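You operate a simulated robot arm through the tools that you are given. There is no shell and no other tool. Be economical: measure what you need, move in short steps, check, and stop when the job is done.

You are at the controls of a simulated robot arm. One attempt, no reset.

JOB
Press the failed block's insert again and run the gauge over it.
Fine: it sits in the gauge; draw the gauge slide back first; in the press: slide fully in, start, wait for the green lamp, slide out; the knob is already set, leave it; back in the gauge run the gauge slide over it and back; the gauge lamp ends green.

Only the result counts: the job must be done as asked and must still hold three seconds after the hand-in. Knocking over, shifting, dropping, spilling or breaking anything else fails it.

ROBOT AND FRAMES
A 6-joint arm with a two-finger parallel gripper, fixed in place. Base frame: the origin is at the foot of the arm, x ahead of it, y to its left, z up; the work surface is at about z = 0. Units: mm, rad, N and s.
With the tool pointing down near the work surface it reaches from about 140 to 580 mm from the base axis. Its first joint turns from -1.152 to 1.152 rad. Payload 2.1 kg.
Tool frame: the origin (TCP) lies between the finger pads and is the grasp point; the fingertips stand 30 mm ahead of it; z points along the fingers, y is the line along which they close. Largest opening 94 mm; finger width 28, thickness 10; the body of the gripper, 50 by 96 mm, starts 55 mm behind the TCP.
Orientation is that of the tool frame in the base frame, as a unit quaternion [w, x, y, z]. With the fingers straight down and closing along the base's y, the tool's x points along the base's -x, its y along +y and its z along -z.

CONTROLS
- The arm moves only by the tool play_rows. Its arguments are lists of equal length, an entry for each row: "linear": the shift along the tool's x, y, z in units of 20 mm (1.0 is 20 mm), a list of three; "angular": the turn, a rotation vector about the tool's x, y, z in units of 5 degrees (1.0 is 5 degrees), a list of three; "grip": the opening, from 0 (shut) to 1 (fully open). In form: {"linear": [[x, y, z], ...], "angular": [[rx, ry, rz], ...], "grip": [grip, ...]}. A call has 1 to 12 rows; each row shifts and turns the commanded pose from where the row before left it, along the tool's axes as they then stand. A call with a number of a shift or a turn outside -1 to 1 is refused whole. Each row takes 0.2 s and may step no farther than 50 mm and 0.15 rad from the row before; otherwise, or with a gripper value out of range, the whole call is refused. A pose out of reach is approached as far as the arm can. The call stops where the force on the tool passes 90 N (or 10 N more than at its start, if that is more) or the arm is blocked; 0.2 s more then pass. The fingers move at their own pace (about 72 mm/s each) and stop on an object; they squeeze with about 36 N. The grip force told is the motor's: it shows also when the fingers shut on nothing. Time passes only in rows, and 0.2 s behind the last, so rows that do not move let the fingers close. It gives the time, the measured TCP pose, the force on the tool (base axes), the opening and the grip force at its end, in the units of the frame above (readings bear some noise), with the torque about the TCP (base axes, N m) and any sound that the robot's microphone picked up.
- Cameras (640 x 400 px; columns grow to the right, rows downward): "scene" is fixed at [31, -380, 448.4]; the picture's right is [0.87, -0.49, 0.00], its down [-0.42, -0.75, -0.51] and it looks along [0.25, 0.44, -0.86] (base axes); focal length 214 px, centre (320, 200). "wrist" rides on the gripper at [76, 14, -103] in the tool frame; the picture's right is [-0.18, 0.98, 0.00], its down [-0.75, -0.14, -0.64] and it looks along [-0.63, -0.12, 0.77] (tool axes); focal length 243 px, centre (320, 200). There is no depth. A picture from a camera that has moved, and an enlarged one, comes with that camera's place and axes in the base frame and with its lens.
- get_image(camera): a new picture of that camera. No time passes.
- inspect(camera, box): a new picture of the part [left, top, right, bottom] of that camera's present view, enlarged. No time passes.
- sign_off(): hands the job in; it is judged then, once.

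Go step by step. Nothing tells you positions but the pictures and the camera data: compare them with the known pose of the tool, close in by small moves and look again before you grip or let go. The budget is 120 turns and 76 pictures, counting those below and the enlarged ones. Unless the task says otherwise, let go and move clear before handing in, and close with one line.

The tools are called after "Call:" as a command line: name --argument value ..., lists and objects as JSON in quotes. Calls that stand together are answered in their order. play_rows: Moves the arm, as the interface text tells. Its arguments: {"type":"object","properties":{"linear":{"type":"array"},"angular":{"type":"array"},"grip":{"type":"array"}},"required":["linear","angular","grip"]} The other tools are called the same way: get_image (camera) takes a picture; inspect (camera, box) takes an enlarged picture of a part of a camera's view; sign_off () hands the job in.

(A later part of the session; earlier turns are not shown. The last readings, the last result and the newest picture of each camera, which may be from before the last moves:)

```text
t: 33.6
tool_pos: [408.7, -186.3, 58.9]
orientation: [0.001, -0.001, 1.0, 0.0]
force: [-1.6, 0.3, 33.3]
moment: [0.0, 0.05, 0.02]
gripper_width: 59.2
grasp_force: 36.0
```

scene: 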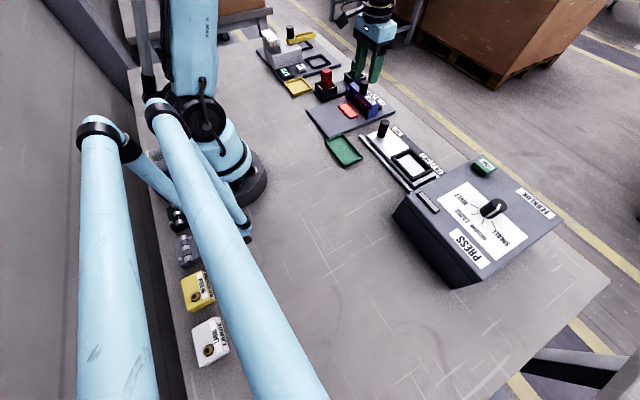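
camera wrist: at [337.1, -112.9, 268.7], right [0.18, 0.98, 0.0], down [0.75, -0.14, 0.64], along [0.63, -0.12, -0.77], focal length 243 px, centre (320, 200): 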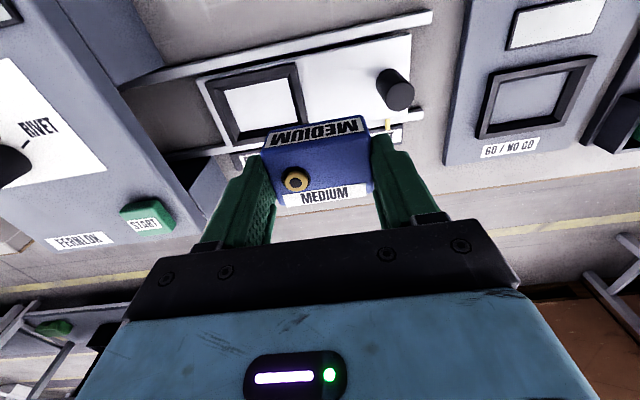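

The block is down (contact force about 33 N). I back off slightly, open and rise to look.

Call:
play_rows --linear '[[0, 0, -0.1], [0, 0, 0], [0, 0, 0], [0, 0, -0.5], [0, 0, -0.8], [0, 0, -0.8], [0, 0, -0.8]]' --angular '[[0, 0, 0], [0, 0, 0], [0, 0, 0], [0, 0, 0], [0, 0, 0], [0, 0, 0], [0, 0, 0]]' --grip '[0, 0.75, 0.75, 0.75, 0.75, 0.75, 0.75]'

Call:
inspect --camera "wrist" --box '[200, 60, 440, 210]'

Call:
inspect --camera "scene" --box '[380, 130, 460, 180]'

```text
t: 35.2
tool_pos: [408.2, -184.8, 120.0]
orientation: [0.001, 0.0, 1.0, 0.0]
force: [-0.2, 0.9, 0.2]
moment: [-0.02, 0.02, -0.01]
gripper_width: 70.3
grasp_force: 0.1
```

```text
2.67 times, centred on (320, 135) of wrist
camera zoom: at [332.5, -172.0, 222.5], right [0.18, 0.98, 0.0], down [0.75, -0.14, 0.64], along [0.63, -0.12, -0.77], focal length 647 px, centre (320, 373)
```

zoom: 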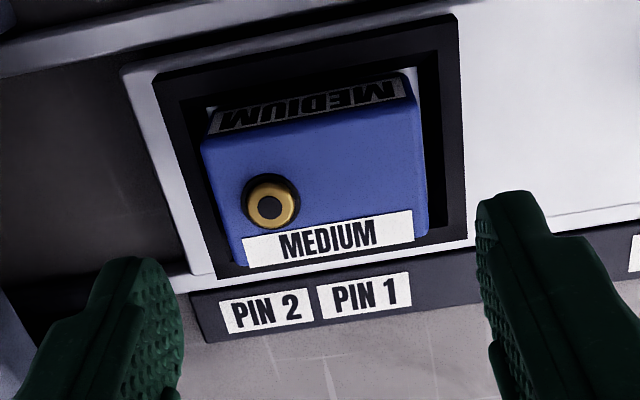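

```text
8.00 times, centred on (420, 155) of scene
camera zoom: at [31.0, -380.0, 448.4], right [0.87, -0.49, 0.0], down [-0.42, -0.75, -0.51], along [0.25, 0.44, -0.86], focal length 1716 px, centre (-480, 560)
```

zoom: 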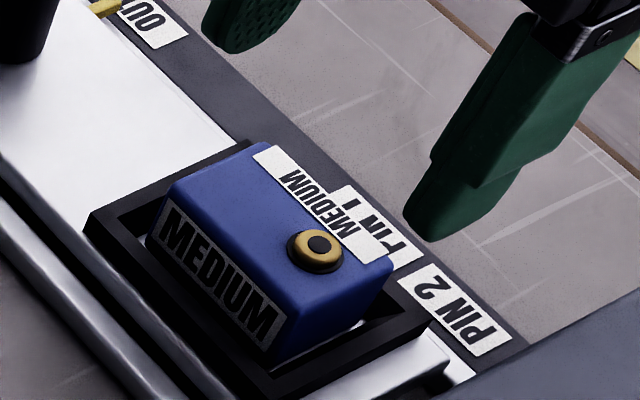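

The block sits in the press nest. Next I go to the slide handle near (398,-68), rising first.

Call:
play_rows --linear '[[0, 0, -0.9], [0, 0, -0.7], [0.07, 0.9, 0], [0.07, 0.9, 0], [0.07, 0.9, 0], [0.07, 0.9, 0], [0.07, 0.9, 0], [0.07, 0.9, 0], [0, 0.4, 0], [0, 0, 0]]' --angular '[[0, 0, 0], [0, 0, 0], [0, 0, 0], [0, 0, 0], [0, 0, 0], [0, 0, 0], [0, 0, 0], [0, 0, 0], [0, 0, 0], [0, 0, 0]]' --grip '[0.75, 0.55, 0.55, 0.55, 0.55, 0.55, 0.55, 0.55, 0.55, 0.55]'

Call:
get_image --camera "wrist"

```text
t: 37.4
tool_pos: [400.0, -69.7, 150.3]
orientation: [0.002, 0.0, 1.0, 0.0]
force: [-0.4, 0.2, -0.2]
moment: [-0.03, 0.0, 0.02]
gripper_width: 52.0
grasp_force: 0.1
```

```text
34 pictures are left
camera wrist: at [324.2, -55.9, 254.0], right [0.18, 0.98, 0.0], down [0.75, -0.14, 0.64], along [0.63, -0.12, -0.77], focal length 243 px, centre (320, 200)
```

wrist: 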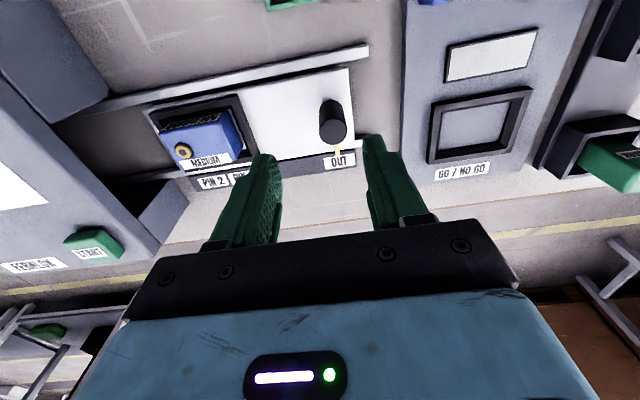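

The handle top is at (408.7,-60.7,66.5). I align, descend and grip it.

Call:
play_rows --linear '[[-0.44, 0.43, 0.3], [0, 0, 0.9], [0, 0, 0.9], [0, 0, 0.9], [0, 0, 0.9], [0, 0, 0.5], [0, 0, 0], [0, 0, 0], [0, 0, 0]]' --angular '[[0, 0, 0], [0, 0, 0], [0, 0, 0], [0, 0, 0], [0, 0, 0], [0, 0, 0], [0, 0, 0], [0, 0, 0], [0, 0, 0]]' --grip '[0.55, 0.55, 0.55, 0.55, 0.55, 0.55, 0, 0, 0]'

Call:
inspect --camera "wrist" --box '[120, 60, 440, 260]'

```text
t: 39.4
tool_pos: [408.3, -60.2, 63.0]
orientation: [0.001, 0.0, 1.0, 0.0]
force: [1.9, 3.1, -6.8]
moment: [-0.6, 0.27, -0.04]
gripper_width: 23.8
grasp_force: 45.1
```

```text
2.00 times, centred on (280, 160) of wrist
camera zoom: at [333.1, -47.5, 165.9], right [0.18, 0.98, 0.0], down [0.75, -0.14, 0.64], along [0.63, -0.12, -0.77], focal length 485 px, centre (400, 280)
```

zoom: 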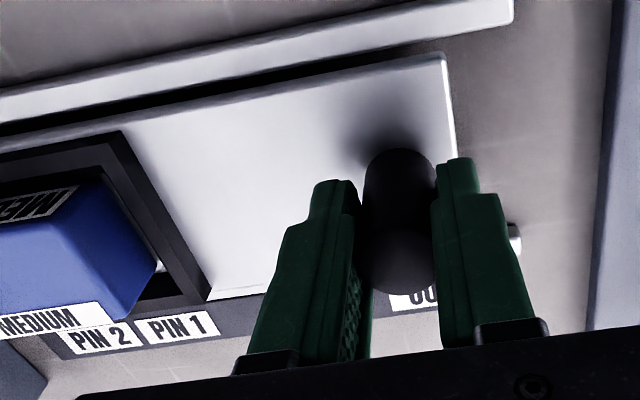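

The handle is gripped. I push the slide in along -y.

Call:
play_rows --linear '[[0, -0.3, 0], [0, -0.5, 0], [0, -0.5, 0], [0, -0.5, 0], [0, -0.5, 0], [0, -0.5, 0]]' --angular '[[0, 0, 0], [0, 0, 0], [0, 0, 0], [0, 0, 0], [0, 0, 0], [0, 0, 0]]' --grip '[0, 0, 0, 0, 0, 0]'

Call:
get_image --camera "wrist"

```text
t: 40.8
tool_pos: [409.0, -118.5, 61.8]
orientation: [0.001, 0.0, 1.0, 0.001]
force: [1.7, 0.9, -1.3]
moment: [-0.67, -1.07, 0.07]
gripper_width: 23.5
grasp_force: 44.7
```

```text
32 pictures are left
camera wrist: at [333.0, -104.3, 165.9], right [0.18, 0.98, 0.0], down [0.75, -0.14, 0.64], along [0.63, -0.12, -0.77], focal length 243 px, centre (320, 200)
```

wrist: 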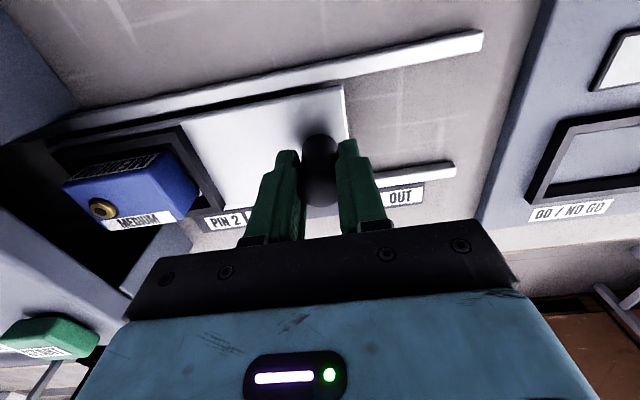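

Call:
play_rows --linear '[[0, -0.5, 0], [0, -0.5, 0], [0, -0.5, 0], [0, -0.5, 0], [0, -0.4, 0]]' --angular '[[0, 0, 0], [0, 0, 0], [0, 0, 0], [0, 0, 0], [0, 0, 0]]' --grip '[0, 0, 0, 0, 0]'

Call:
get_image --camera "wrist"

```text
t: 42.0
tool_pos: [407.9, -164.6, 62.8]
orientation: [0.0, 0.0, 1.0, 0.001]
force: [3.8, 0.6, 2.9]
moment: [-0.62, -0.97, 0.09]
gripper_width: 23.9
grasp_force: 45.1
```

```text
31 pictures are left
camera wrist: at [333.0, -152.2, 165.9], right [0.18, 0.98, 0.0], down [0.75, -0.14, 0.64], along [0.63, -0.12, -0.77], focal length 243 px, centre (320, 200)
```

wrist: 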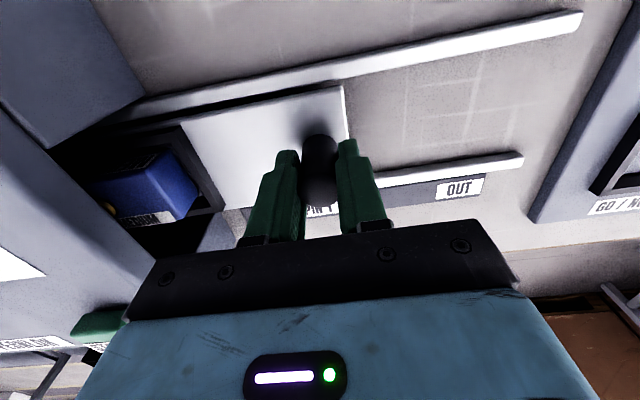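

Call:
play_rows --linear '[[0, -0.3, 0], [0, -0.3, 0], [0, -0.3, 0]]' --angular '[[0, 0, 0], [0, 0, 0], [0, 0, 0]]' --grip '[0, 0, 0]'

Call:
inspect --camera "scene" --box '[350, 110, 478, 190]'

```text
t: 42.8
tool_pos: [408.8, -183.1, 62.9]
orientation: [0.001, 0.001, 1.0, 0.0]
force: [-0.3, 3.4, 0.1]
moment: [-0.71, -0.3, -0.09]
gripper_width: 23.6
grasp_force: 45.2
```

```text
5.00 times, centred on (414, 150) of scene
camera zoom: at [31.0, -380.0, 448.4], right [0.87, -0.49, 0.0], down [-0.42, -0.75, -0.51], along [0.25, 0.44, -0.86], focal length 1072 px, centre (-150, 450)
```

zoom: 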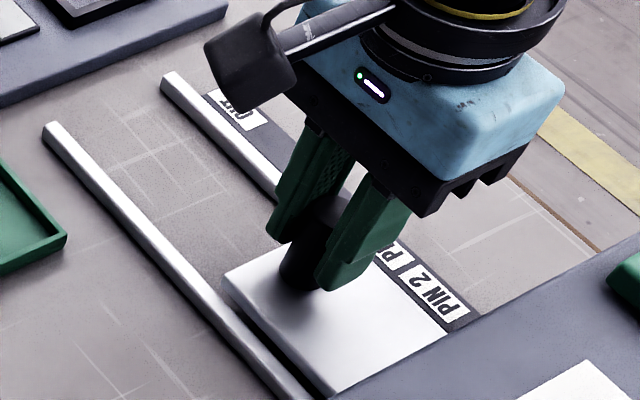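

The pointer is now around PIN 1. I continue in small steps until it stops.

Call:
play_rows --linear '[[0, -0.25, 0], [0, -0.25, 0], [0, -0.25, 0]]' --angular '[[0, 0, 0], [0, 0, 0], [0, 0, 0]]' --grip '[0, 0, 0]'

Call:
play_rows --linear '[[0, -0.2, 0], [0, -0.15, 0]]' --angular '[[0, 0, 0], [0, 0, 0]]' --grip '[0, 0]'

```text
t: 43.6
tool_pos: [408.8, -198.1, 61.6]
orientation: [0.0, 0.0, 1.0, 0.0]
force: [1.2, 1.1, 13.2]
moment: [-0.6, 0.86, -0.06]
gripper_width: 23.7
grasp_force: 45.5
```

```text
t: 44.2
tool_pos: [408.7, -206.0, 62.7]
orientation: [0.0, 0.0, 1.0, 0.001]
force: [-1.8, 1.2, 6.9]
moment: [-0.68, 0.59, 0.01]
gripper_width: 23.6
grasp_force: 44.9
```

Call:
play_rows --linear '[[0, -0.2, 0], [0, -0.2, 0], [0, -0.2, 0]]' --angular '[[0, 0, 0], [0, 0, 0], [0, 0, 0]]' --grip '[0, 0, 0]'

Call:
inspect --camera "scene" --box '[350, 110, 478, 190]'

```text
t: 45.0
tool_pos: [408.3, -217.1, 62.7]
orientation: [0.001, 0.0, 1.0, 0.0]
force: [2.7, -0.2, 5.8]
moment: [-0.59, 0.93, -0.02]
gripper_width: 23.8
grasp_force: 45.1
```

```text
5.00 times, centred on (414, 150) of scene
camera zoom: at [31.0, -380.0, 448.4], right [0.87, -0.49, 0.0], down [-0.42, -0.75, -0.51], along [0.25, 0.44, -0.86], focal length 1072 px, centre (-150, 450)
```

zoom: 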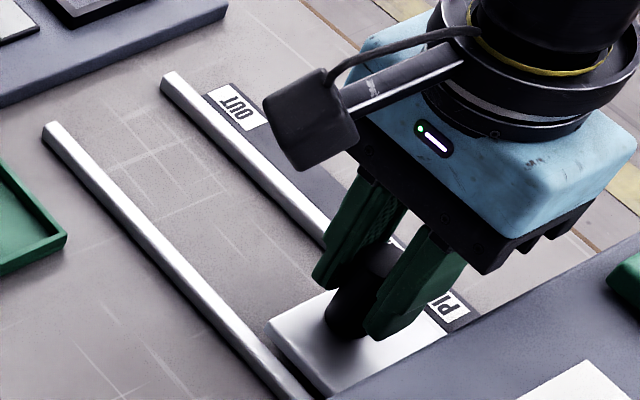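

Call:
play_rows --linear '[[0, -0.15, 0], [0, -0.15, 0]]' --angular '[[0, 0, 0], [0, 0, 0]]' --grip '[0, 0]'

Call:
get_image --camera "scene"

```text
t: 45.6
tool_pos: [408.9, -220.9, 64.1]
orientation: [0.0, -0.002, 1.0, 0.004]
force: [-8.9, 23.8, 1.5]
moment: [-0.81, -1.07, 0.05]
gripper_width: 23.8
grasp_force: 45.2
```

```text
28 pictures are left
```

scene: 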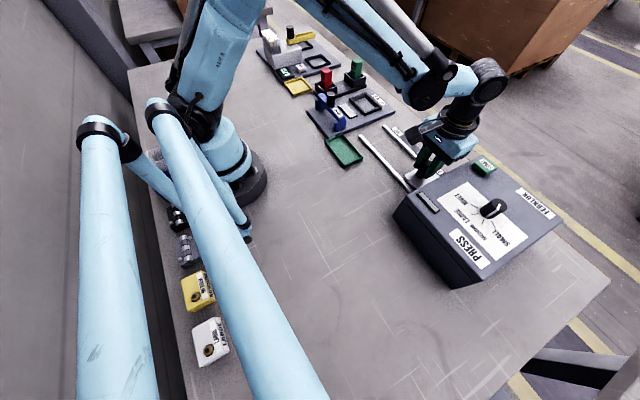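

Resistance begins at y≈-221 (travel 160 mm), which looks like the end stop. I confirm with a small push.

Call:
play_rows --linear '[[0, -0.1, 0], [0, 0, 0]]' --angular '[[0, 0, 0], [0, 0, 0]]' --grip '[0, 0]'

```text
t: 46.2
tool_pos: [408.5, -220.9, 62.6]
orientation: [-0.002, -0.002, 1.0, 0.006]
force: [-16.9, 46.0, -5.7]
moment: [-0.66, -0.99, 0.31]
gripper_width: 24.1
grasp_force: 45.1
```

Fully in. I relax, release, rise high and move over toward START for a look.

Call:
play_rows --linear '[[0, 0.15, 0], [0, 0, 0], [0, 0, 0], [0, 0, -0.8], [0, 0, -0.9], [0, 0, -0.9], [0, 0, -0.9], [0, 0, -0.9], [0, 0, -0.9], [0, 0, -0.9]]' --angular '[[0, 0, 0], [0, 0, 0], [0, 0, 0], [0, 0, 0], [0, 0, 0], [0, 0, 0], [0, 0, 0], [0, 0, 0], [0, 0, 0], [0, 0, 0]]' --grip '[0, 0.5, 0.5, 0.5, 0.5, 0.5, 0.5, 0.3, 0, 0]'

Call:
get_image --camera "wrist"

Call:
inspect --camera "scene" --box '[400, 140, 528, 220]'

```text
t: 48.4
tool_pos: [409.2, -223.0, 187.0]
orientation: [0.0, 0.0, 1.0, 0.001]
force: [0.0, -1.1, -0.1]
moment: [-0.01, -0.04, 0.0]
gripper_width: 0.0
grasp_force: 32.7
```

```text
27 pictures are left
camera wrist: at [332.5, -208.6, 290.6], right [0.18, 0.98, 0.0], down [0.75, -0.14, 0.64], along [0.63, -0.12, -0.77], focal length 243 px, centre (320, 200)
```

wrist: 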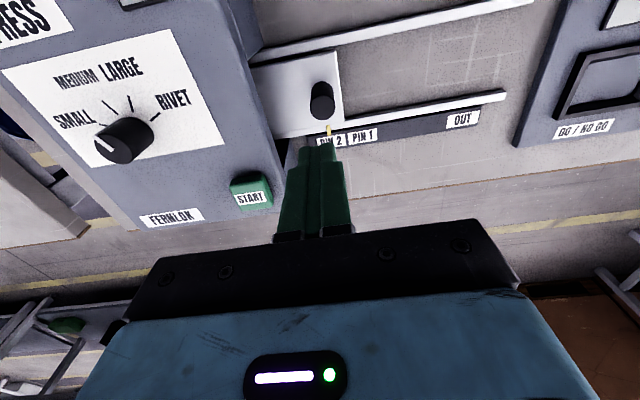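

```text
5.00 times, centred on (464, 180) of scene
camera zoom: at [31.0, -380.0, 448.4], right [0.87, -0.49, 0.0], down [-0.42, -0.75, -0.51], along [0.25, 0.44, -0.86], focal length 1072 px, centre (-400, 300)
```

zoom: 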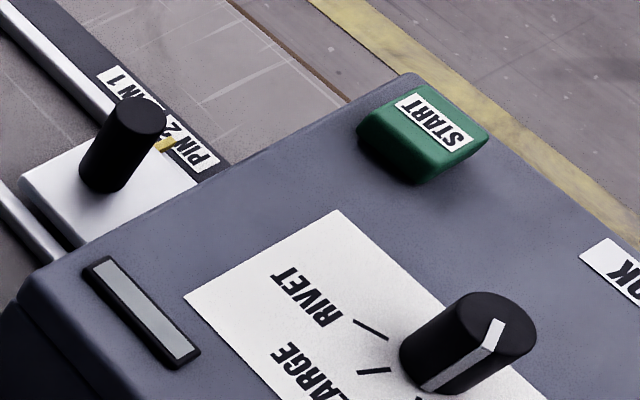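

The pointer is on PIN 2, which is fully in. The START top is at about (461,-301,110). I go above it with closed fingers.

Call:
play_rows --linear '[[-0.51, -0.78, 0], [-0.51, -0.78, 0], [-0.51, -0.78, 0], [-0.51, -0.78, 0], [-0.51, -0.78, 0], [0, 0, 0.7], [0, 0, 0.7], [0, 0, 0]]' --angular '[[0, 0, 0], [0, 0, 0], [0, 0, 0], [0, 0, 0], [0, 0, 0], [0, 0, 0], [0, 0, 0], [0, 0, 0]]' --grip '[0, 0, 0, 0, 0, 0, 0, 0]'

Call:
get_image --camera "wrist"

Call:
inspect --camera "scene" --box '[400, 140, 528, 220]'

```text
t: 50.2
tool_pos: [459.2, -300.2, 158.6]
orientation: [0.001, 0.0, 1.0, 0.0]
force: [0.7, 0.5, -0.3]
moment: [0.01, -0.04, 0.01]
gripper_width: 0.2
grasp_force: 33.4
```

```text
25 pictures are left
camera wrist: at [383.9, -286.7, 262.2], right [0.18, 0.98, 0.0], down [0.75, -0.14, 0.64], along [0.63, -0.12, -0.77], focal length 243 px, centre (320, 200)
```

wrist: 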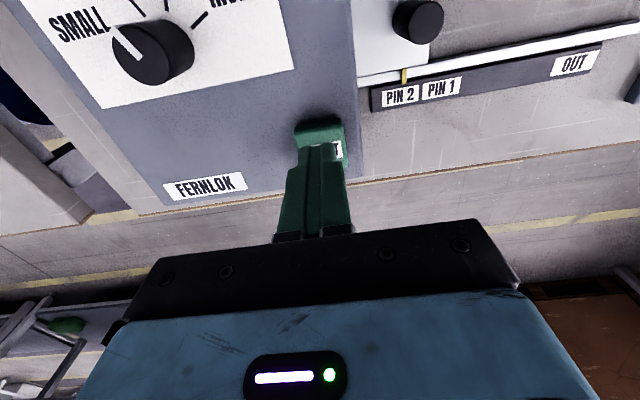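

```text
5.00 times, centred on (464, 180) of scene
camera zoom: at [31.0, -380.0, 448.4], right [0.87, -0.49, 0.0], down [-0.42, -0.75, -0.51], along [0.25, 0.44, -0.86], focal length 1072 px, centre (-400, 300)
```

zoom: 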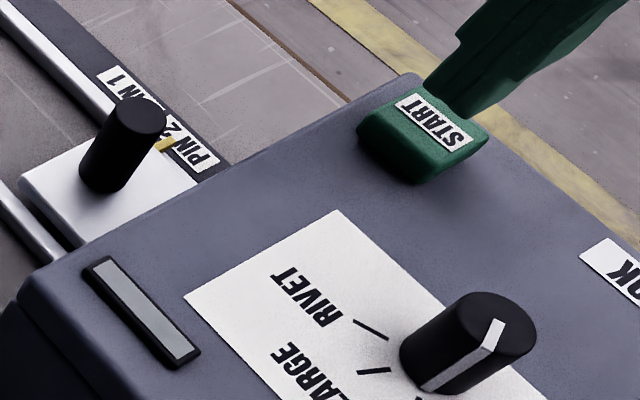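

Tips are over the button. I press down in small steps.

Call:
play_rows --linear '[[0.1, 0, 0.5], [0, 0, 0.3], [0, 0, 0.1]]' --angular '[[0, 0, 0], [0, 0, 0], [0, 0, 0]]' --grip '[0, 0, 0]'

Call:
play_rows --linear '[[0, 0, 0.1], [0, 0, 0.1]]' --angular '[[0, 0, 0], [0, 0, 0]]' --grip '[0, 0]'

```text
t: 51.0
tool_pos: [457.5, -300.9, 140.3]
orientation: [0.0, 0.0, 1.0, 0.0]
force: [0.0, 0.3, 0.1]
moment: [0.0, 0.01, -0.01]
gripper_width: 0.0
grasp_force: 32.6
```

```text
t: 51.6
tool_pos: [458.1, -300.2, 137.1]
orientation: [0.001, 0.0, 1.0, 0.0]
force: [-0.2, -1.7, 1.9]
moment: [-0.08, -0.04, -0.01]
gripper_width: 0.0
grasp_force: 33.0
heard: click
```

The button clicked. I rise off it and check the press lamp.

Call:
play_rows --linear '[[0, 0, -0.5], [0, 0, -0.8], [0, 0, 0], [0, 0, 0]]' --angular '[[0, 0, 0], [0, 0, 0], [0, 0, 0], [0, 0, 0]]' --grip '[0, 0, 0, 0]'

Call:
inspect --camera "scene" --box '[380, 140, 540, 240]'

```text
t: 52.6
tool_pos: [458.4, -300.7, 163.1]
orientation: [0.001, -0.001, 1.0, 0.0]
force: [0.4, 0.3, -0.3]
moment: [0.0, -0.01, 0.02]
gripper_width: 0.0
grasp_force: 33.3
```

```text
4.00 times, centred on (460, 190) of scene
camera zoom: at [31.0, -380.0, 448.4], right [0.87, -0.49, 0.0], down [-0.42, -0.75, -0.51], along [0.25, 0.44, -0.86], focal length 858 px, centre (-240, 240)
```

zoom: 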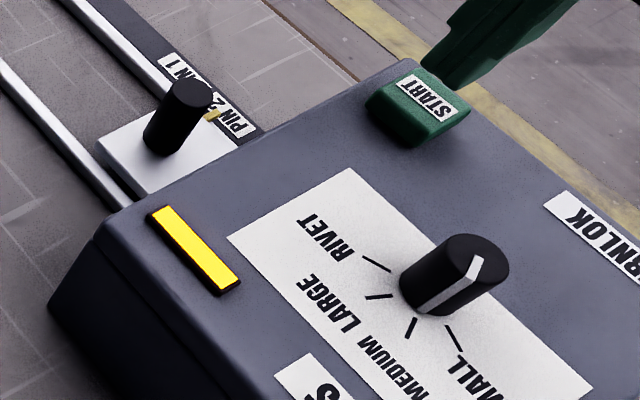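

The lamp is amber, so the press is running. I wait, meanwhile rising a bit.

Call:
play_rows --linear '[[0, 0, -0.8], [0, 0, -0.4], [0, 0, 0], [0, 0, 0], [0, 0, 0], [0, 0, 0], [0, 0, 0], [0, 0, 0], [0, 0, 0], [0, 0, 0], [0, 0, 0], [0, 0, 0]]' --angular '[[0, 0, 0], [0, 0, 0], [0, 0, 0], [0, 0, 0], [0, 0, 0], [0, 0, 0], [0, 0, 0], [0, 0, 0], [0, 0, 0], [0, 0, 0], [0, 0, 0], [0, 0, 0]]' --grip '[0, 0, 0, 0, 0, 0, 0, 0, 0, 0, 0, 0]'

Call:
inspect --camera "scene" --box '[380, 140, 540, 240]'

```text
t: 55.2
tool_pos: [457.1, -301.3, 186.3]
orientation: [0.001, 0.0, 1.0, 0.0]
force: [0.5, -0.6, 1.3]
moment: [-0.02, 0.0, -0.01]
gripper_width: 0.2
grasp_force: 33.3
```

```text
4.00 times, centred on (460, 190) of scene
camera zoom: at [31.0, -380.0, 448.4], right [0.87, -0.49, 0.0], down [-0.42, -0.75, -0.51], along [0.25, 0.44, -0.86], focal length 858 px, centre (-240, 240)
```

zoom: 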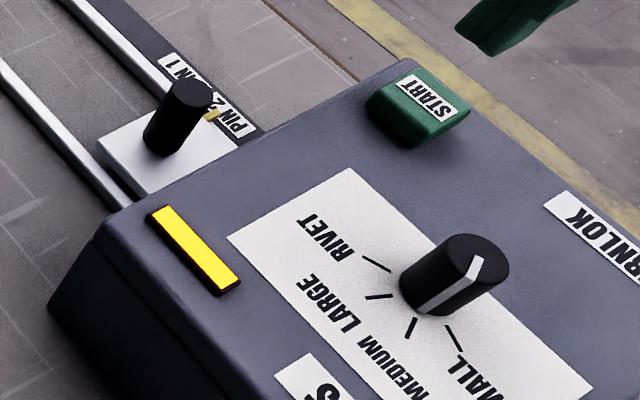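

Still amber. I use the time to return above the slide handle.

Call:
play_rows --linear '[[0.49, 0.8, 0], [0.49, 0.8, 0], [0.49, 0.8, 0], [0.49, 0.8, 0], [0.49, 0.8, 0], [0, 0, 0], [0, 0, 0], [0, 0, 0], [0, 0, 0], [0, 0, 0], [0, 0, 0], [0, 0, 0]]' --angular '[[0, 0, 0], [0, 0, 0], [0, 0, 0], [0, 0, 0], [0, 0, 0], [0, 0, 0], [0, 0, 0], [0, 0, 0], [0, 0, 0], [0, 0, 0], [0, 0, 0], [0, 0, 0]]' --grip '[0.5, 0.5, 0.5, 0.5, 0.5, 0.5, 0.5, 0.5, 0.5, 0.5, 0.5, 0.5]'

Call:
play_rows --linear '[[0, 0, 0], [0, 0, 0], [0, 0, 0], [0, 0, 0], [0, 0, 0], [0, 0, 0], [0, 0, 0], [0, 0, 0], [0, 0, 0], [0, 0, 0], [0, 0, 0], [0, 0, 0]]' --angular '[[0, 0, 0], [0, 0, 0], [0, 0, 0], [0, 0, 0], [0, 0, 0], [0, 0, 0], [0, 0, 0], [0, 0, 0], [0, 0, 0], [0, 0, 0], [0, 0, 0], [0, 0, 0]]' --grip '[0.5, 0.5, 0.5, 0.5, 0.5, 0.5, 0.5, 0.5, 0.5, 0.5, 0.5, 0.5]'

Call:
get_image --camera "scene"

```text
t: 57.8
tool_pos: [408.3, -220.4, 186.9]
orientation: [0.001, 0.0, 1.0, 0.0]
force: [0.0, -0.7, 0.6]
moment: [0.02, 0.0, -0.02]
gripper_width: 47.0
grasp_force: 0.1
```

```text
t: 60.4
tool_pos: [408.8, -219.5, 186.1]
orientation: [0.001, 0.0, 1.0, 0.0]
force: [-0.7, 0.5, 0.4]
moment: [0.01, 0.04, 0.0]
gripper_width: 47.0
grasp_force: 0.0
```

```text
21 pictures are left
```

scene: 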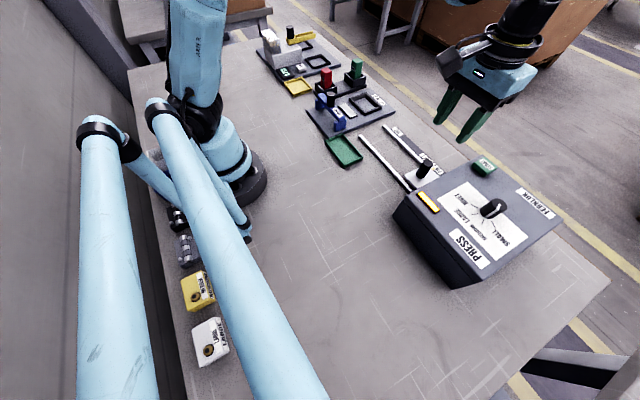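

Still amber at t=60 s, so I keep waiting.

Call:
play_rows --linear '[[0, 0, 0], [0, 0, 0], [0, 0, 0], [0, 0, 0], [0, 0, 0], [0, 0, 0], [0, 0, 0], [0, 0, 0], [0, 0, 0], [0, 0, 0], [0, 0, 0], [0, 0, 0]]' --angular '[[0, 0, 0], [0, 0, 0], [0, 0, 0], [0, 0, 0], [0, 0, 0], [0, 0, 0], [0, 0, 0], [0, 0, 0], [0, 0, 0], [0, 0, 0], [0, 0, 0], [0, 0, 0]]' --grip '[0.5, 0.5, 0.5, 0.5, 0.5, 0.5, 0.5, 0.5, 0.5, 0.5, 0.5, 0.5]'

Call:
play_rows --linear '[[0, 0, 0], [0, 0, 0], [0, 0, 0], [0, 0, 0], [0, 0, 0], [0, 0, 0], [0, 0, 0], [0, 0, 0], [0, 0, 0], [0, 0, 0], [0, 0, 0], [0, 0, 0]]' --angular '[[0, 0, 0], [0, 0, 0], [0, 0, 0], [0, 0, 0], [0, 0, 0], [0, 0, 0], [0, 0, 0], [0, 0, 0], [0, 0, 0], [0, 0, 0], [0, 0, 0], [0, 0, 0]]' --grip '[0.5, 0.5, 0.5, 0.5, 0.5, 0.5, 0.5, 0.5, 0.5, 0.5, 0.5, 0.5]'

Call:
inspect --camera "scene" --box '[380, 140, 540, 240]'

```text
t: 63.0
tool_pos: [408.8, -219.4, 187.0]
orientation: [0.001, 0.0, 1.0, -0.001]
force: [-0.2, -0.2, 0.2]
moment: [-0.03, 0.03, -0.01]
gripper_width: 47.1
grasp_force: 0.1
```

```text
t: 65.6
tool_pos: [410.3, -219.1, 187.5]
orientation: [0.001, -0.001, 1.0, -0.001]
force: [-0.3, 0.0, -0.8]
moment: [0.0, 0.02, 0.02]
gripper_width: 47.0
grasp_force: 0.1
```

```text
4.00 times, centred on (460, 190) of scene
camera zoom: at [31.0, -380.0, 448.4], right [0.87, -0.49, 0.0], down [-0.42, -0.75, -0.51], along [0.25, 0.44, -0.86], focal length 858 px, centre (-240, 240)
```

zoom: 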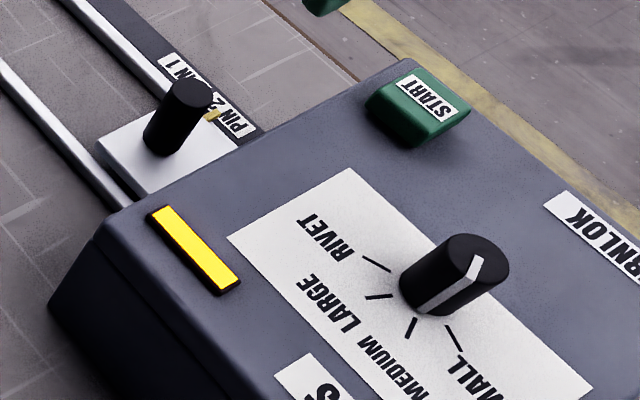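

Call:
play_rows --linear '[[0, 0, 0], [0, 0, 0], [0, 0, 0], [0, 0, 0], [0, 0, 0], [0, 0, 0], [0, 0, 0], [0, 0, 0], [0, 0, 0], [0, 0, 0], [0, 0, 0], [0, 0, 0]]' --angular '[[0, 0, 0], [0, 0, 0], [0, 0, 0], [0, 0, 0], [0, 0, 0], [0, 0, 0], [0, 0, 0], [0, 0, 0], [0, 0, 0], [0, 0, 0], [0, 0, 0], [0, 0, 0]]' --grip '[0.5, 0.5, 0.5, 0.5, 0.5, 0.5, 0.5, 0.5, 0.5, 0.5, 0.5, 0.5]'

Call:
play_rows --linear '[[0, 0, 0], [0, 0, 0], [0, 0, 0], [0, 0, 0], [0, 0, 0], [0, 0, 0], [0, 0, 0], [0, 0, 0], [0, 0, 0], [0, 0, 0], [0, 0, 0], [0, 0, 0]]' --angular '[[0, 0, 0], [0, 0, 0], [0, 0, 0], [0, 0, 0], [0, 0, 0], [0, 0, 0], [0, 0, 0], [0, 0, 0], [0, 0, 0], [0, 0, 0], [0, 0, 0], [0, 0, 0]]' --grip '[0.5, 0.5, 0.5, 0.5, 0.5, 0.5, 0.5, 0.5, 0.5, 0.5, 0.5, 0.5]'

Call:
play_rows --linear '[[0, 0, 0], [0, 0, 0], [0, 0, 0], [0, 0, 0], [0, 0, 0], [0, 0, 0], [0, 0, 0], [0, 0, 0], [0, 0, 0], [0, 0, 0], [0, 0, 0], [0, 0, 0]]' --angular '[[0, 0, 0], [0, 0, 0], [0, 0, 0], [0, 0, 0], [0, 0, 0], [0, 0, 0], [0, 0, 0], [0, 0, 0], [0, 0, 0], [0, 0, 0], [0, 0, 0], [0, 0, 0]]' --grip '[0.5, 0.5, 0.5, 0.5, 0.5, 0.5, 0.5, 0.5, 0.5, 0.5, 0.5, 0.5]'

Call:
inspect --camera "scene" --box '[380, 140, 540, 240]'

```text
t: 68.2
tool_pos: [408.6, -220.3, 186.8]
orientation: [0.001, 0.0, 1.0, -0.001]
force: [-0.7, -0.3, -0.2]
moment: [0.02, 0.0, -0.01]
gripper_width: 46.7
grasp_force: 0.0
```

```text
t: 70.8
tool_pos: [409.5, -219.5, 186.6]
orientation: [0.001, 0.0, 1.0, 0.0]
force: [-0.1, 0.9, 0.1]
moment: [0.04, -0.04, -0.01]
gripper_width: 46.9
grasp_force: 0.2
```

```text
t: 73.4
tool_pos: [408.8, -219.8, 186.4]
orientation: [0.001, -0.001, 1.0, 0.0]
force: [0.0, 0.5, 0.9]
moment: [0.0, 0.0, 0.02]
gripper_width: 47.0
grasp_force: 0.1
```

```text
4.00 times, centred on (460, 190) of scene
camera zoom: at [31.0, -380.0, 448.4], right [0.87, -0.49, 0.0], down [-0.42, -0.75, -0.51], along [0.25, 0.44, -0.86], focal length 858 px, centre (-240, 240)
```

zoom: 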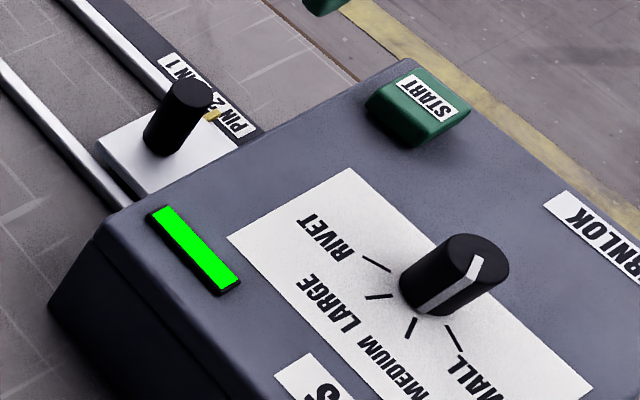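

The lamp is green. I descend on the handle at y≈-221, grip, and pull the slide out.

Call:
play_rows --linear '[[0, -0.04, 0.9], [0, 0, 0.9], [0, 0, 0.9], [0, 0, 0.9], [0, 0, 0.9], [0, 0, 0.9], [0, 0, 0.75], [0, 0, 0], [0, 0, 0], [0, 0, 0]]' --angular '[[0, 0, 0], [0, 0, 0], [0, 0, 0], [0, 0, 0], [0, 0, 0], [0, 0, 0], [0, 0, 0], [0, 0, 0], [0, 0, 0], [0, 0, 0]]' --grip '[0.5, 0.5, 0.5, 0.5, 0.5, 0.5, 0.5, 0, 0, 0]'

Call:
play_rows --linear '[[0, 0.2, 0], [0, 0.4, 0], [0, 0.5, 0], [0, 0.5, 0], [0, 0.5, 0], [0, 0.5, 0], [0, 0.5, 0], [0, 0.5, 0]]' --angular '[[0, 0, 0], [0, 0, 0], [0, 0, 0], [0, 0, 0], [0, 0, 0], [0, 0, 0], [0, 0, 0], [0, 0, 0]]' --grip '[0, 0, 0, 0, 0, 0, 0, 0]'

```text
t: 75.6
tool_pos: [408.3, -219.4, 62.4]
orientation: [0.0, -0.001, 1.0, 0.001]
force: [-3.8, 15.2, -4.4]
moment: [-0.62, 0.11, 0.0]
gripper_width: 23.6
grasp_force: 44.8
```

```text
t: 77.4
tool_pos: [408.9, -149.0, 64.5]
orientation: [0.001, 0.0, 1.0, 0.0]
force: [6.5, 0.8, -33.2]
moment: [-0.7, -0.13, 0.01]
gripper_width: 23.5
grasp_force: 44.8
```

Call:
play_rows --linear '[[0, 0.5, 0.04], [0, 0.5, 0], [0, 0.5, 0], [0, 0.5, 0], [0, 0.5, 0], [0, 0.5, 0], [0, 0.5, 0], [0, 0.4, 0], [0, 0.2, 0]]' --angular '[[0, 0, 0], [0, 0, 0], [0, 0, 0], [0, 0, 0], [0, 0, 0], [0, 0, 0], [0, 0, 0], [0, 0, 0], [0, 0, 0]]' --grip '[0, 0, 0, 0, 0, 0, 0, 0, 0]'

```text
t: 79.4
tool_pos: [408.0, -67.5, 63.5]
orientation: [0.001, 0.0, 1.0, 0.0]
force: [4.2, 0.1, 35.5]
moment: [-0.71, 0.01, 0.0]
gripper_width: 23.7
grasp_force: 44.4
```

Call:
play_rows --linear '[[0, 0.2, -0.03], [0, 0.15, 0], [0, 0.1, 0]]' --angular '[[0, 0, 0], [0, 0, 0], [0, 0, 0]]' --grip '[0, 0, 0]'

```text
t: 80.2
tool_pos: [408.5, -59.4, 63.6]
orientation: [0.001, 0.001, 1.0, -0.002]
force: [1.5, -18.3, 5.5]
moment: [0.82, -0.72, 0.06]
gripper_width: 23.7
grasp_force: 44.8
```

The slide is out at its stop. I release, rise and return above the block.

Call:
play_rows --linear '[[0, -0.05, 0], [0, 0, 0], [0, 0, 0], [0, 0, -0.9], [0, 0, -0.9], [0, 0, -0.9], [0, -0.9, -0.9], [0, -0.9, 0], [0, -0.9, 0], [0, -0.9, 0], [0, -0.9, 0], [0, -0.9, 0]]' --angular '[[0, 0, 0], [0, 0, 0], [0, 0, 0], [0, 0, 0], [0, 0, 0], [0, 0, 0], [0, 0, 0], [0, 0, 0], [0, 0, 0], [0, 0, 0], [0, 0, 0], [0, 0, 0]]' --grip '[0, 0.5, 0.5, 0.5, 0.5, 0.6, 0.75, 0.75, 0.75, 0.75, 0.75, 0.75]'

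Call:
play_rows --linear '[[0, -0.85, 0], [0, 0, 0.8], [0, 0, 0.7], [0, 0, 0]]' --angular '[[0, 0, 0], [0, 0, 0], [0, 0, 0], [0, 0, 0]]' --grip '[0.75, 0.75, 0.75, 0.75]'

Call:
inspect --camera "wrist" --box '[200, 60, 440, 210]'

```text
t: 82.8
tool_pos: [410.2, -166.7, 134.6]
orientation: [0.001, 0.001, 1.0, 0.001]
force: [0.6, 0.2, -0.2]
moment: [0.03, 0.0, 0.0]
gripper_width: 70.7
grasp_force: 0.1
```

```text
t: 83.8
tool_pos: [409.2, -184.0, 106.0]
orientation: [0.001, 0.0, 1.0, 0.0]
force: [0.2, -0.3, -0.5]
moment: [0.0, 0.01, 0.03]
gripper_width: 70.3
grasp_force: 0.0
```

```text
2.67 times, centred on (320, 135) of wrist
camera zoom: at [333.7, -170.4, 208.7], right [0.18, 0.98, 0.0], down [0.75, -0.14, 0.64], along [0.63, -0.12, -0.77], focal length 647 px, centre (320, 373)
```

zoom: 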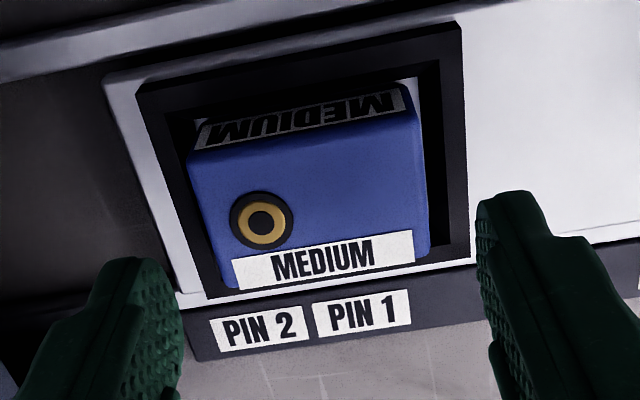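

The insert is now flush. I descend and grip the block as before.

Call:
play_rows --linear '[[0, -0.05, 0.7], [0, 0, 0.7], [0, 0, 0.5], [0, 0, 0.28], [0, 0, 0], [0, 0, 0], [0, 0, 0], [0, 0, 0]]' --angular '[[0, 0, 0], [0, 0, 0], [0, 0, 0], [0, 0, 0], [0, 0, 0], [0, 0, 0], [0, 0, 0], [0, 0, 0]]' --grip '[0.75, 0.75, 0.75, 0.75, 0.75, 0, 0, 0]'

Call:
play_rows --linear '[[0, 0, -0.15], [0, 0, -0.15], [0, 0, -0.3]]' --angular '[[0, 0, 0], [0, 0, 0], [0, 0, 0]]' --grip '[0, 0, 0]'

```text
t: 85.6
tool_pos: [409.3, -184.6, 62.3]
orientation: [0.001, 0.0, 1.0, 0.0]
force: [-0.4, 0.5, 0.3]
moment: [-0.03, 0.0, 0.0]
gripper_width: 59.2
grasp_force: 35.6
```

```text
t: 86.4
tool_pos: [409.2, -184.6, 74.7]
orientation: [0.001, 0.0, 1.0, 0.0]
force: [0.2, 0.2, -0.9]
moment: [0.0, 0.01, 0.02]
gripper_width: 59.3
grasp_force: 36.5
```

Holding. I lift and carry the block back to the gauge.

Call:
play_rows --linear '[[0, 0, -0.6], [0, 0, -0.8], [0, 0, -0.9], [0, 0, -0.9], [0, 0, -0.9], [0, 0.8, 0], [0, 0.8, 0], [0, 0.8, 0], [0, 0.8, 0], [0, 0.8, 0], [0, 0.8, 0], [0, 0.8, 0]]' --angular '[[0, 0, 0], [0, 0, 0], [0, 0, 0], [0, 0, 0], [0, 0, 0], [0, 0, 0], [0, 0, 0], [0, 0, 0], [0, 0, 0], [0, 0, 0], [0, 0, 0], [0, 0, 0]]' --grip '[0, 0, 0, 0, 0, 0, 0, 0, 0, 0, 0, 0]'

Call:
play_rows --linear '[[-0.3, 0.8, 0], [-0.3, 0.8, 0], [-0.3, 0.8, 0], [-0.3, 0.8, 0], [-0.3, 0.8, 0], [-0.3, 0.8, 0], [-0.3, 0.8, 0], [-0.17, 0, 0.8], [0, 0, 0.8], [0, 0, 0]]' --angular '[[0, 0, 0], [0, 0, 0], [0, 0, 0], [0, 0, 0], [0, 0, 0], [0, 0, 0], [0, 0, 0], [0, 0, 0], [0, 0, 0], [0, 0, 0]]' --grip '[0, 0, 0, 0, 0, 0, 0, 0, 0, 0]'

Call:
get_image --camera "wrist"

```text
t: 89.0
tool_pos: [410.3, -72.6, 157.0]
orientation: [0.001, 0.0, 1.0, 0.0]
force: [0.0, 1.3, -1.5]
moment: [0.0, 0.03, 0.0]
gripper_width: 59.1
grasp_force: 36.1
```

```text
t: 91.2
tool_pos: [454.4, 38.5, 123.7]
orientation: [0.001, 0.0, 1.0, 0.0]
force: [0.0, -0.6, -1.5]
moment: [0.01, -0.03, -0.01]
gripper_width: 59.2
grasp_force: 36.0
```

```text
17 pictures are left
camera wrist: at [378.8, 52.5, 227.1], right [0.18, 0.98, 0.0], down [0.75, -0.14, 0.64], along [0.63, -0.12, -0.77], focal length 243 px, centre (320, 200)
```

wrist: 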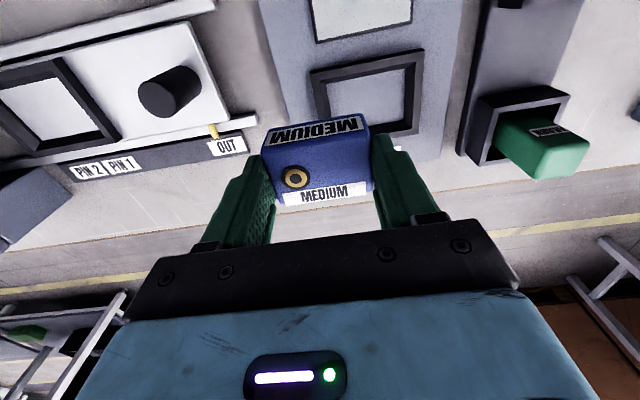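

The gauge nest center comes out at about (454.6,78.7). I move over it and look again lower down.

Call:
play_rows --linear '[[0, 0.8, 0], [0, 0.8, 0.2], [0, 0.42, 0.6], [0, 0, 0.7], [0, 0, 0.7], [0, 0, 0.3], [0, 0, 0]]' --angular '[[0, 0, 0], [0, 0, 0], [0, 0, 0], [0, 0, 0], [0, 0, 0], [0, 0, 0], [0, 0, 0]]' --grip '[0, 0, 0, 0, 0, 0, 0]'

Call:
inspect --camera "wrist" --box '[200, 60, 440, 210]'

Call:
inspect --camera "scene" --box '[340, 70, 420, 120]'

```text
t: 92.8
tool_pos: [456.3, 79.3, 73.5]
orientation: [0.001, 0.0, 1.0, -0.001]
force: [-0.4, -0.5, -0.9]
moment: [0.01, -0.01, 0.02]
gripper_width: 59.1
grasp_force: 36.1
```

```text
2.67 times, centred on (320, 135) of wrist
camera zoom: at [378.9, 93.1, 177.5], right [0.18, 0.98, 0.0], down [0.75, -0.14, 0.64], along [0.63, -0.12, -0.77], focal length 647 px, centre (320, 373)
```

zoom: 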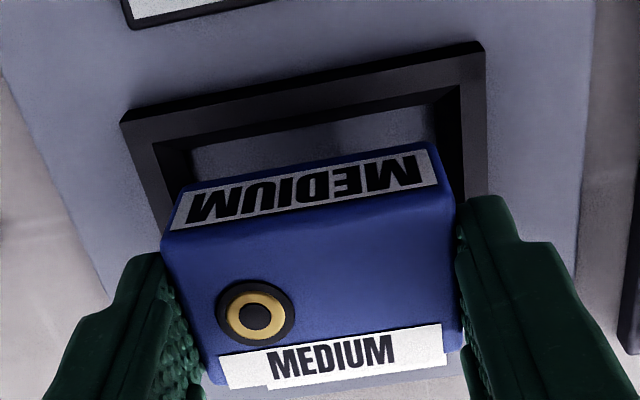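

```text
8.00 times, centred on (380, 95) of scene
camera zoom: at [31.0, -380.0, 448.4], right [0.87, -0.49, 0.0], down [-0.42, -0.75, -0.51], along [0.25, 0.44, -0.86], focal length 1716 px, centre (-160, 1040)
```

zoom: 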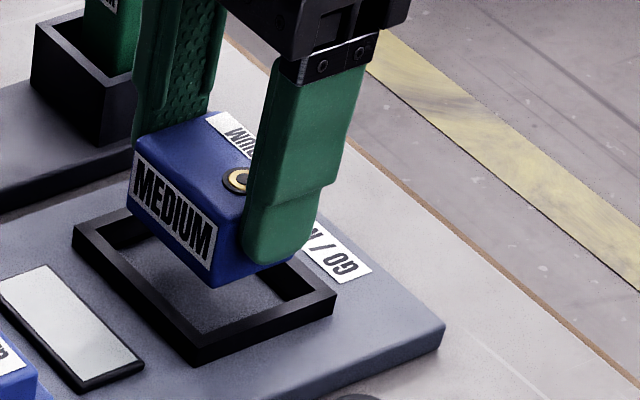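

Aligned well. I lower to just above the expected contact (z≈54).

Call:
play_rows --linear '[[0, -0.02, 0.4], [0, 0, 0.3], [0, 0, 0.15], [0, 0, 0]]' --angular '[[0, 0, 0], [0, 0, 0], [0, 0, 0], [0, 0, 0]]' --grip '[0, 0, 0, 0]'

Call:
play_rows --linear '[[0, 0, 0.06], [0, 0, 0]]' --angular '[[0, 0, 0], [0, 0, 0]]' --grip '[0, 0]'

Call:
play_rows --linear '[[0, 0, 0.05], [0, 0, 0]]' --angular '[[0, 0, 0], [0, 0, 0]]' --grip '[0, 0]'

```text
t: 93.8
tool_pos: [453.1, 79.1, 56.5]
orientation: [0.001, 0.0, 1.0, -0.001]
force: [-0.9, 1.0, -1.5]
moment: [-0.01, -0.01, -0.02]
gripper_width: 59.2
grasp_force: 35.9
```

```text
t: 94.4
tool_pos: [454.5, 79.0, 56.1]
orientation: [0.001, -0.001, 1.0, 0.0]
force: [0.2, -0.9, -0.3]
moment: [-0.01, -0.01, 0.0]
gripper_width: 58.9
grasp_force: 35.5
```

```text
t: 95.0
tool_pos: [454.4, 79.1, 54.4]
orientation: [0.001, 0.0, 1.0, 0.0]
force: [-0.4, -0.6, -1.0]
moment: [0.0, -0.01, 0.02]
gripper_width: 59.0
grasp_force: 36.2
```

Call:
play_rows --linear '[[0, 0, 0.05], [0, 0, 0]]' --angular '[[0, 0, 0], [0, 0, 0]]' --grip '[0, 0]'

Call:
play_rows --linear '[[0, 0, 0.04], [0, 0, 0]]' --angular '[[0, 0, 0], [0, 0, 0]]' --grip '[0, 0]'

```text
t: 95.6
tool_pos: [453.8, 79.7, 54.3]
orientation: [0.0, 0.0, 1.0, 0.001]
force: [0.1, -0.9, -1.1]
moment: [0.03, 0.0, -0.01]
gripper_width: 59.3
grasp_force: 36.1
```

```text
t: 96.2
tool_pos: [454.7, 79.1, 53.7]
orientation: [0.001, 0.0, 1.0, 0.0]
force: [0.7, 1.5, 15.6]
moment: [-0.03, 0.04, -0.01]
gripper_width: 59.0
grasp_force: 35.9
```

Contact with the nest floor. I release, rise and check the seating.

Call:
play_rows --linear '[[0, 0, 0], [0, 0, 0], [0, 0, 0], [0, 0, -0.5], [0, 0, -0.8], [0, 0, -0.8], [0, 0, -0.8], [0, 0, -0.8]]' --angular '[[0, 0, 0], [0, 0, 0], [0, 0, 0], [0, 0, 0], [0, 0, 0], [0, 0, 0], [0, 0, 0], [0, 0, 0]]' --grip '[0.72, 0.72, 0.72, 0.72, 0.72, 0.72, 0.72, 0.72]'

Call:
inspect --camera "wrist" --box '[200, 60, 440, 210]'

Call:
inspect --camera "scene" --box '[300, 60, 420, 140]'

```text
t: 98.0
tool_pos: [454.0, 77.7, 128.0]
orientation: [0.001, -0.001, 1.0, 0.0]
force: [0.0, 0.2, -0.3]
moment: [0.0, 0.0, 0.04]
gripper_width: 67.5
grasp_force: 0.0
```

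```text
2.67 times, centred on (320, 135) of wrist
camera zoom: at [378.7, 92.0, 230.4], right [0.18, 0.98, 0.0], down [0.75, -0.14, 0.64], along [0.63, -0.12, -0.77], focal length 647 px, centre (320, 373)
```

zoom: 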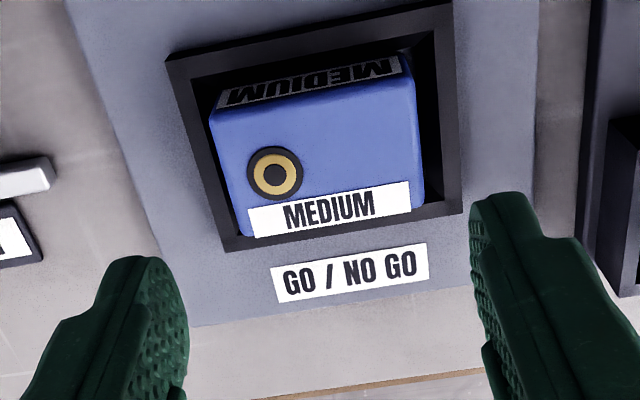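

```text
5.00 times, centred on (360, 100) of scene
camera zoom: at [31.0, -380.0, 448.4], right [0.87, -0.49, 0.0], down [-0.42, -0.75, -0.51], along [0.25, 0.44, -0.86], focal length 1072 px, centre (120, 700)
```

zoom: 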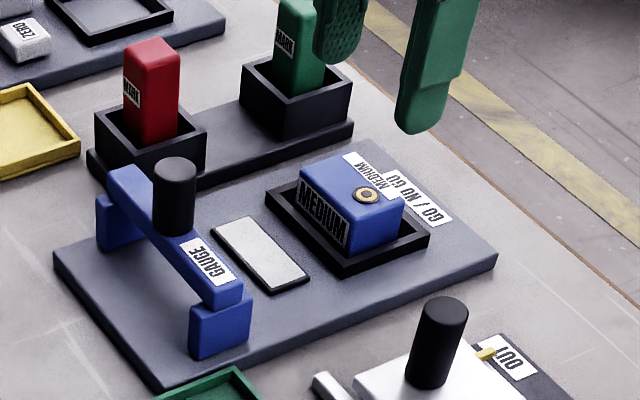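

The block is seated. Now I take the gauge handle at about (319,80).

Call:
play_rows --linear '[[0, 0, -0.7], [0.85, 0.06, -0.5], [0.85, 0, 0], [0.85, 0, 0], [0.85, 0, 0], [0.85, 0, 0], [0.85, 0, 0], [0.85, 0, 0], [0.8, 0, 0], [0, 0, 0]]' --angular '[[0, 0, 0], [0, 0, 0], [0, 0, 0], [0, 0, 0], [0, 0, 0], [0, 0, 0], [0, 0, 0], [0, 0, 0], [0, 0, 0], [0, 0, 0]]' --grip '[0.72, 0.55, 0.55, 0.55, 0.55, 0.55, 0.55, 0.55, 0.55, 0.55]'

Call:
get_image --camera "wrist"

```text
t: 100.2
tool_pos: [319.2, 80.2, 150.6]
orientation: [0.001, 0.0, 1.0, 0.0]
force: [0.3, 0.2, -0.3]
moment: [0.01, -0.03, 0.0]
gripper_width: 51.6
grasp_force: 0.0
```

```text
12 pictures are left
camera wrist: at [243.1, 93.3, 254.3], right [0.18, 0.98, 0.0], down [0.75, -0.14, 0.64], along [0.63, -0.12, -0.77], focal length 243 px, centre (320, 200)
```

wrist: 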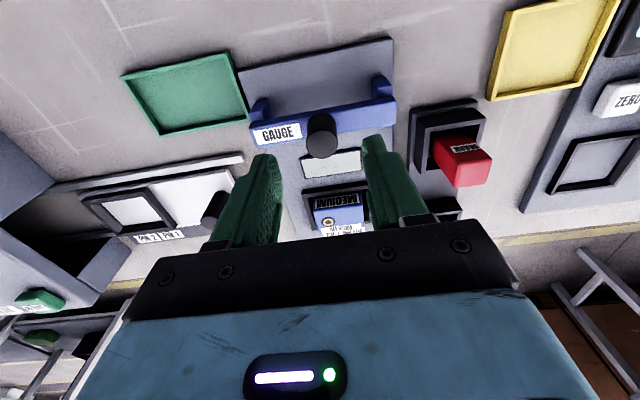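

Call:
play_rows --linear '[[-0.1, 0, 0.8], [0, 0, 0.9], [0, 0, 0.8], [0, 0, 0], [0, 0, 0], [0, 0, 0]]' --angular '[[0, 0, 0], [0, 0, 0], [0, 0, 0], [0, 0, 0], [0, 0, 0], [0, 0, 0]]' --grip '[0.55, 0.55, 0.55, 0, 0, 0]'

Call:
play_rows --linear '[[-0.2, 0, 0], [-0.4, 0, 0], [-0.4, 0, 0], [-0.4, 0, 0], [-0.4, 0, 0], [-0.4, 0, 0], [-0.4, 0, 0], [-0.4, 0, 0], [-0.4, 0, 0], [-0.4, 0, 0]]' --angular '[[0, 0, 0], [0, 0, 0], [0, 0, 0], [0, 0, 0], [0, 0, 0], [0, 0, 0], [0, 0, 0], [0, 0, 0], [0, 0, 0], [0, 0, 0]]' --grip '[0, 0, 0, 0, 0, 0, 0, 0, 0, 0]'

```text
t: 101.6
tool_pos: [321.5, 80.4, 100.7]
orientation: [0.001, 0.0, 1.0, 0.0]
force: [0.6, -5.9, -5.9]
moment: [0.38, 0.13, 0.0]
gripper_width: 23.3
grasp_force: 45.1
```

```text
t: 103.8
tool_pos: [398.1, 79.8, 100.0]
orientation: [0.0, -0.001, 1.0, 0.0]
force: [-1.3, 0.6, -33.8]
moment: [-0.61, 0.25, 0.03]
gripper_width: 23.2
grasp_force: 44.2
```

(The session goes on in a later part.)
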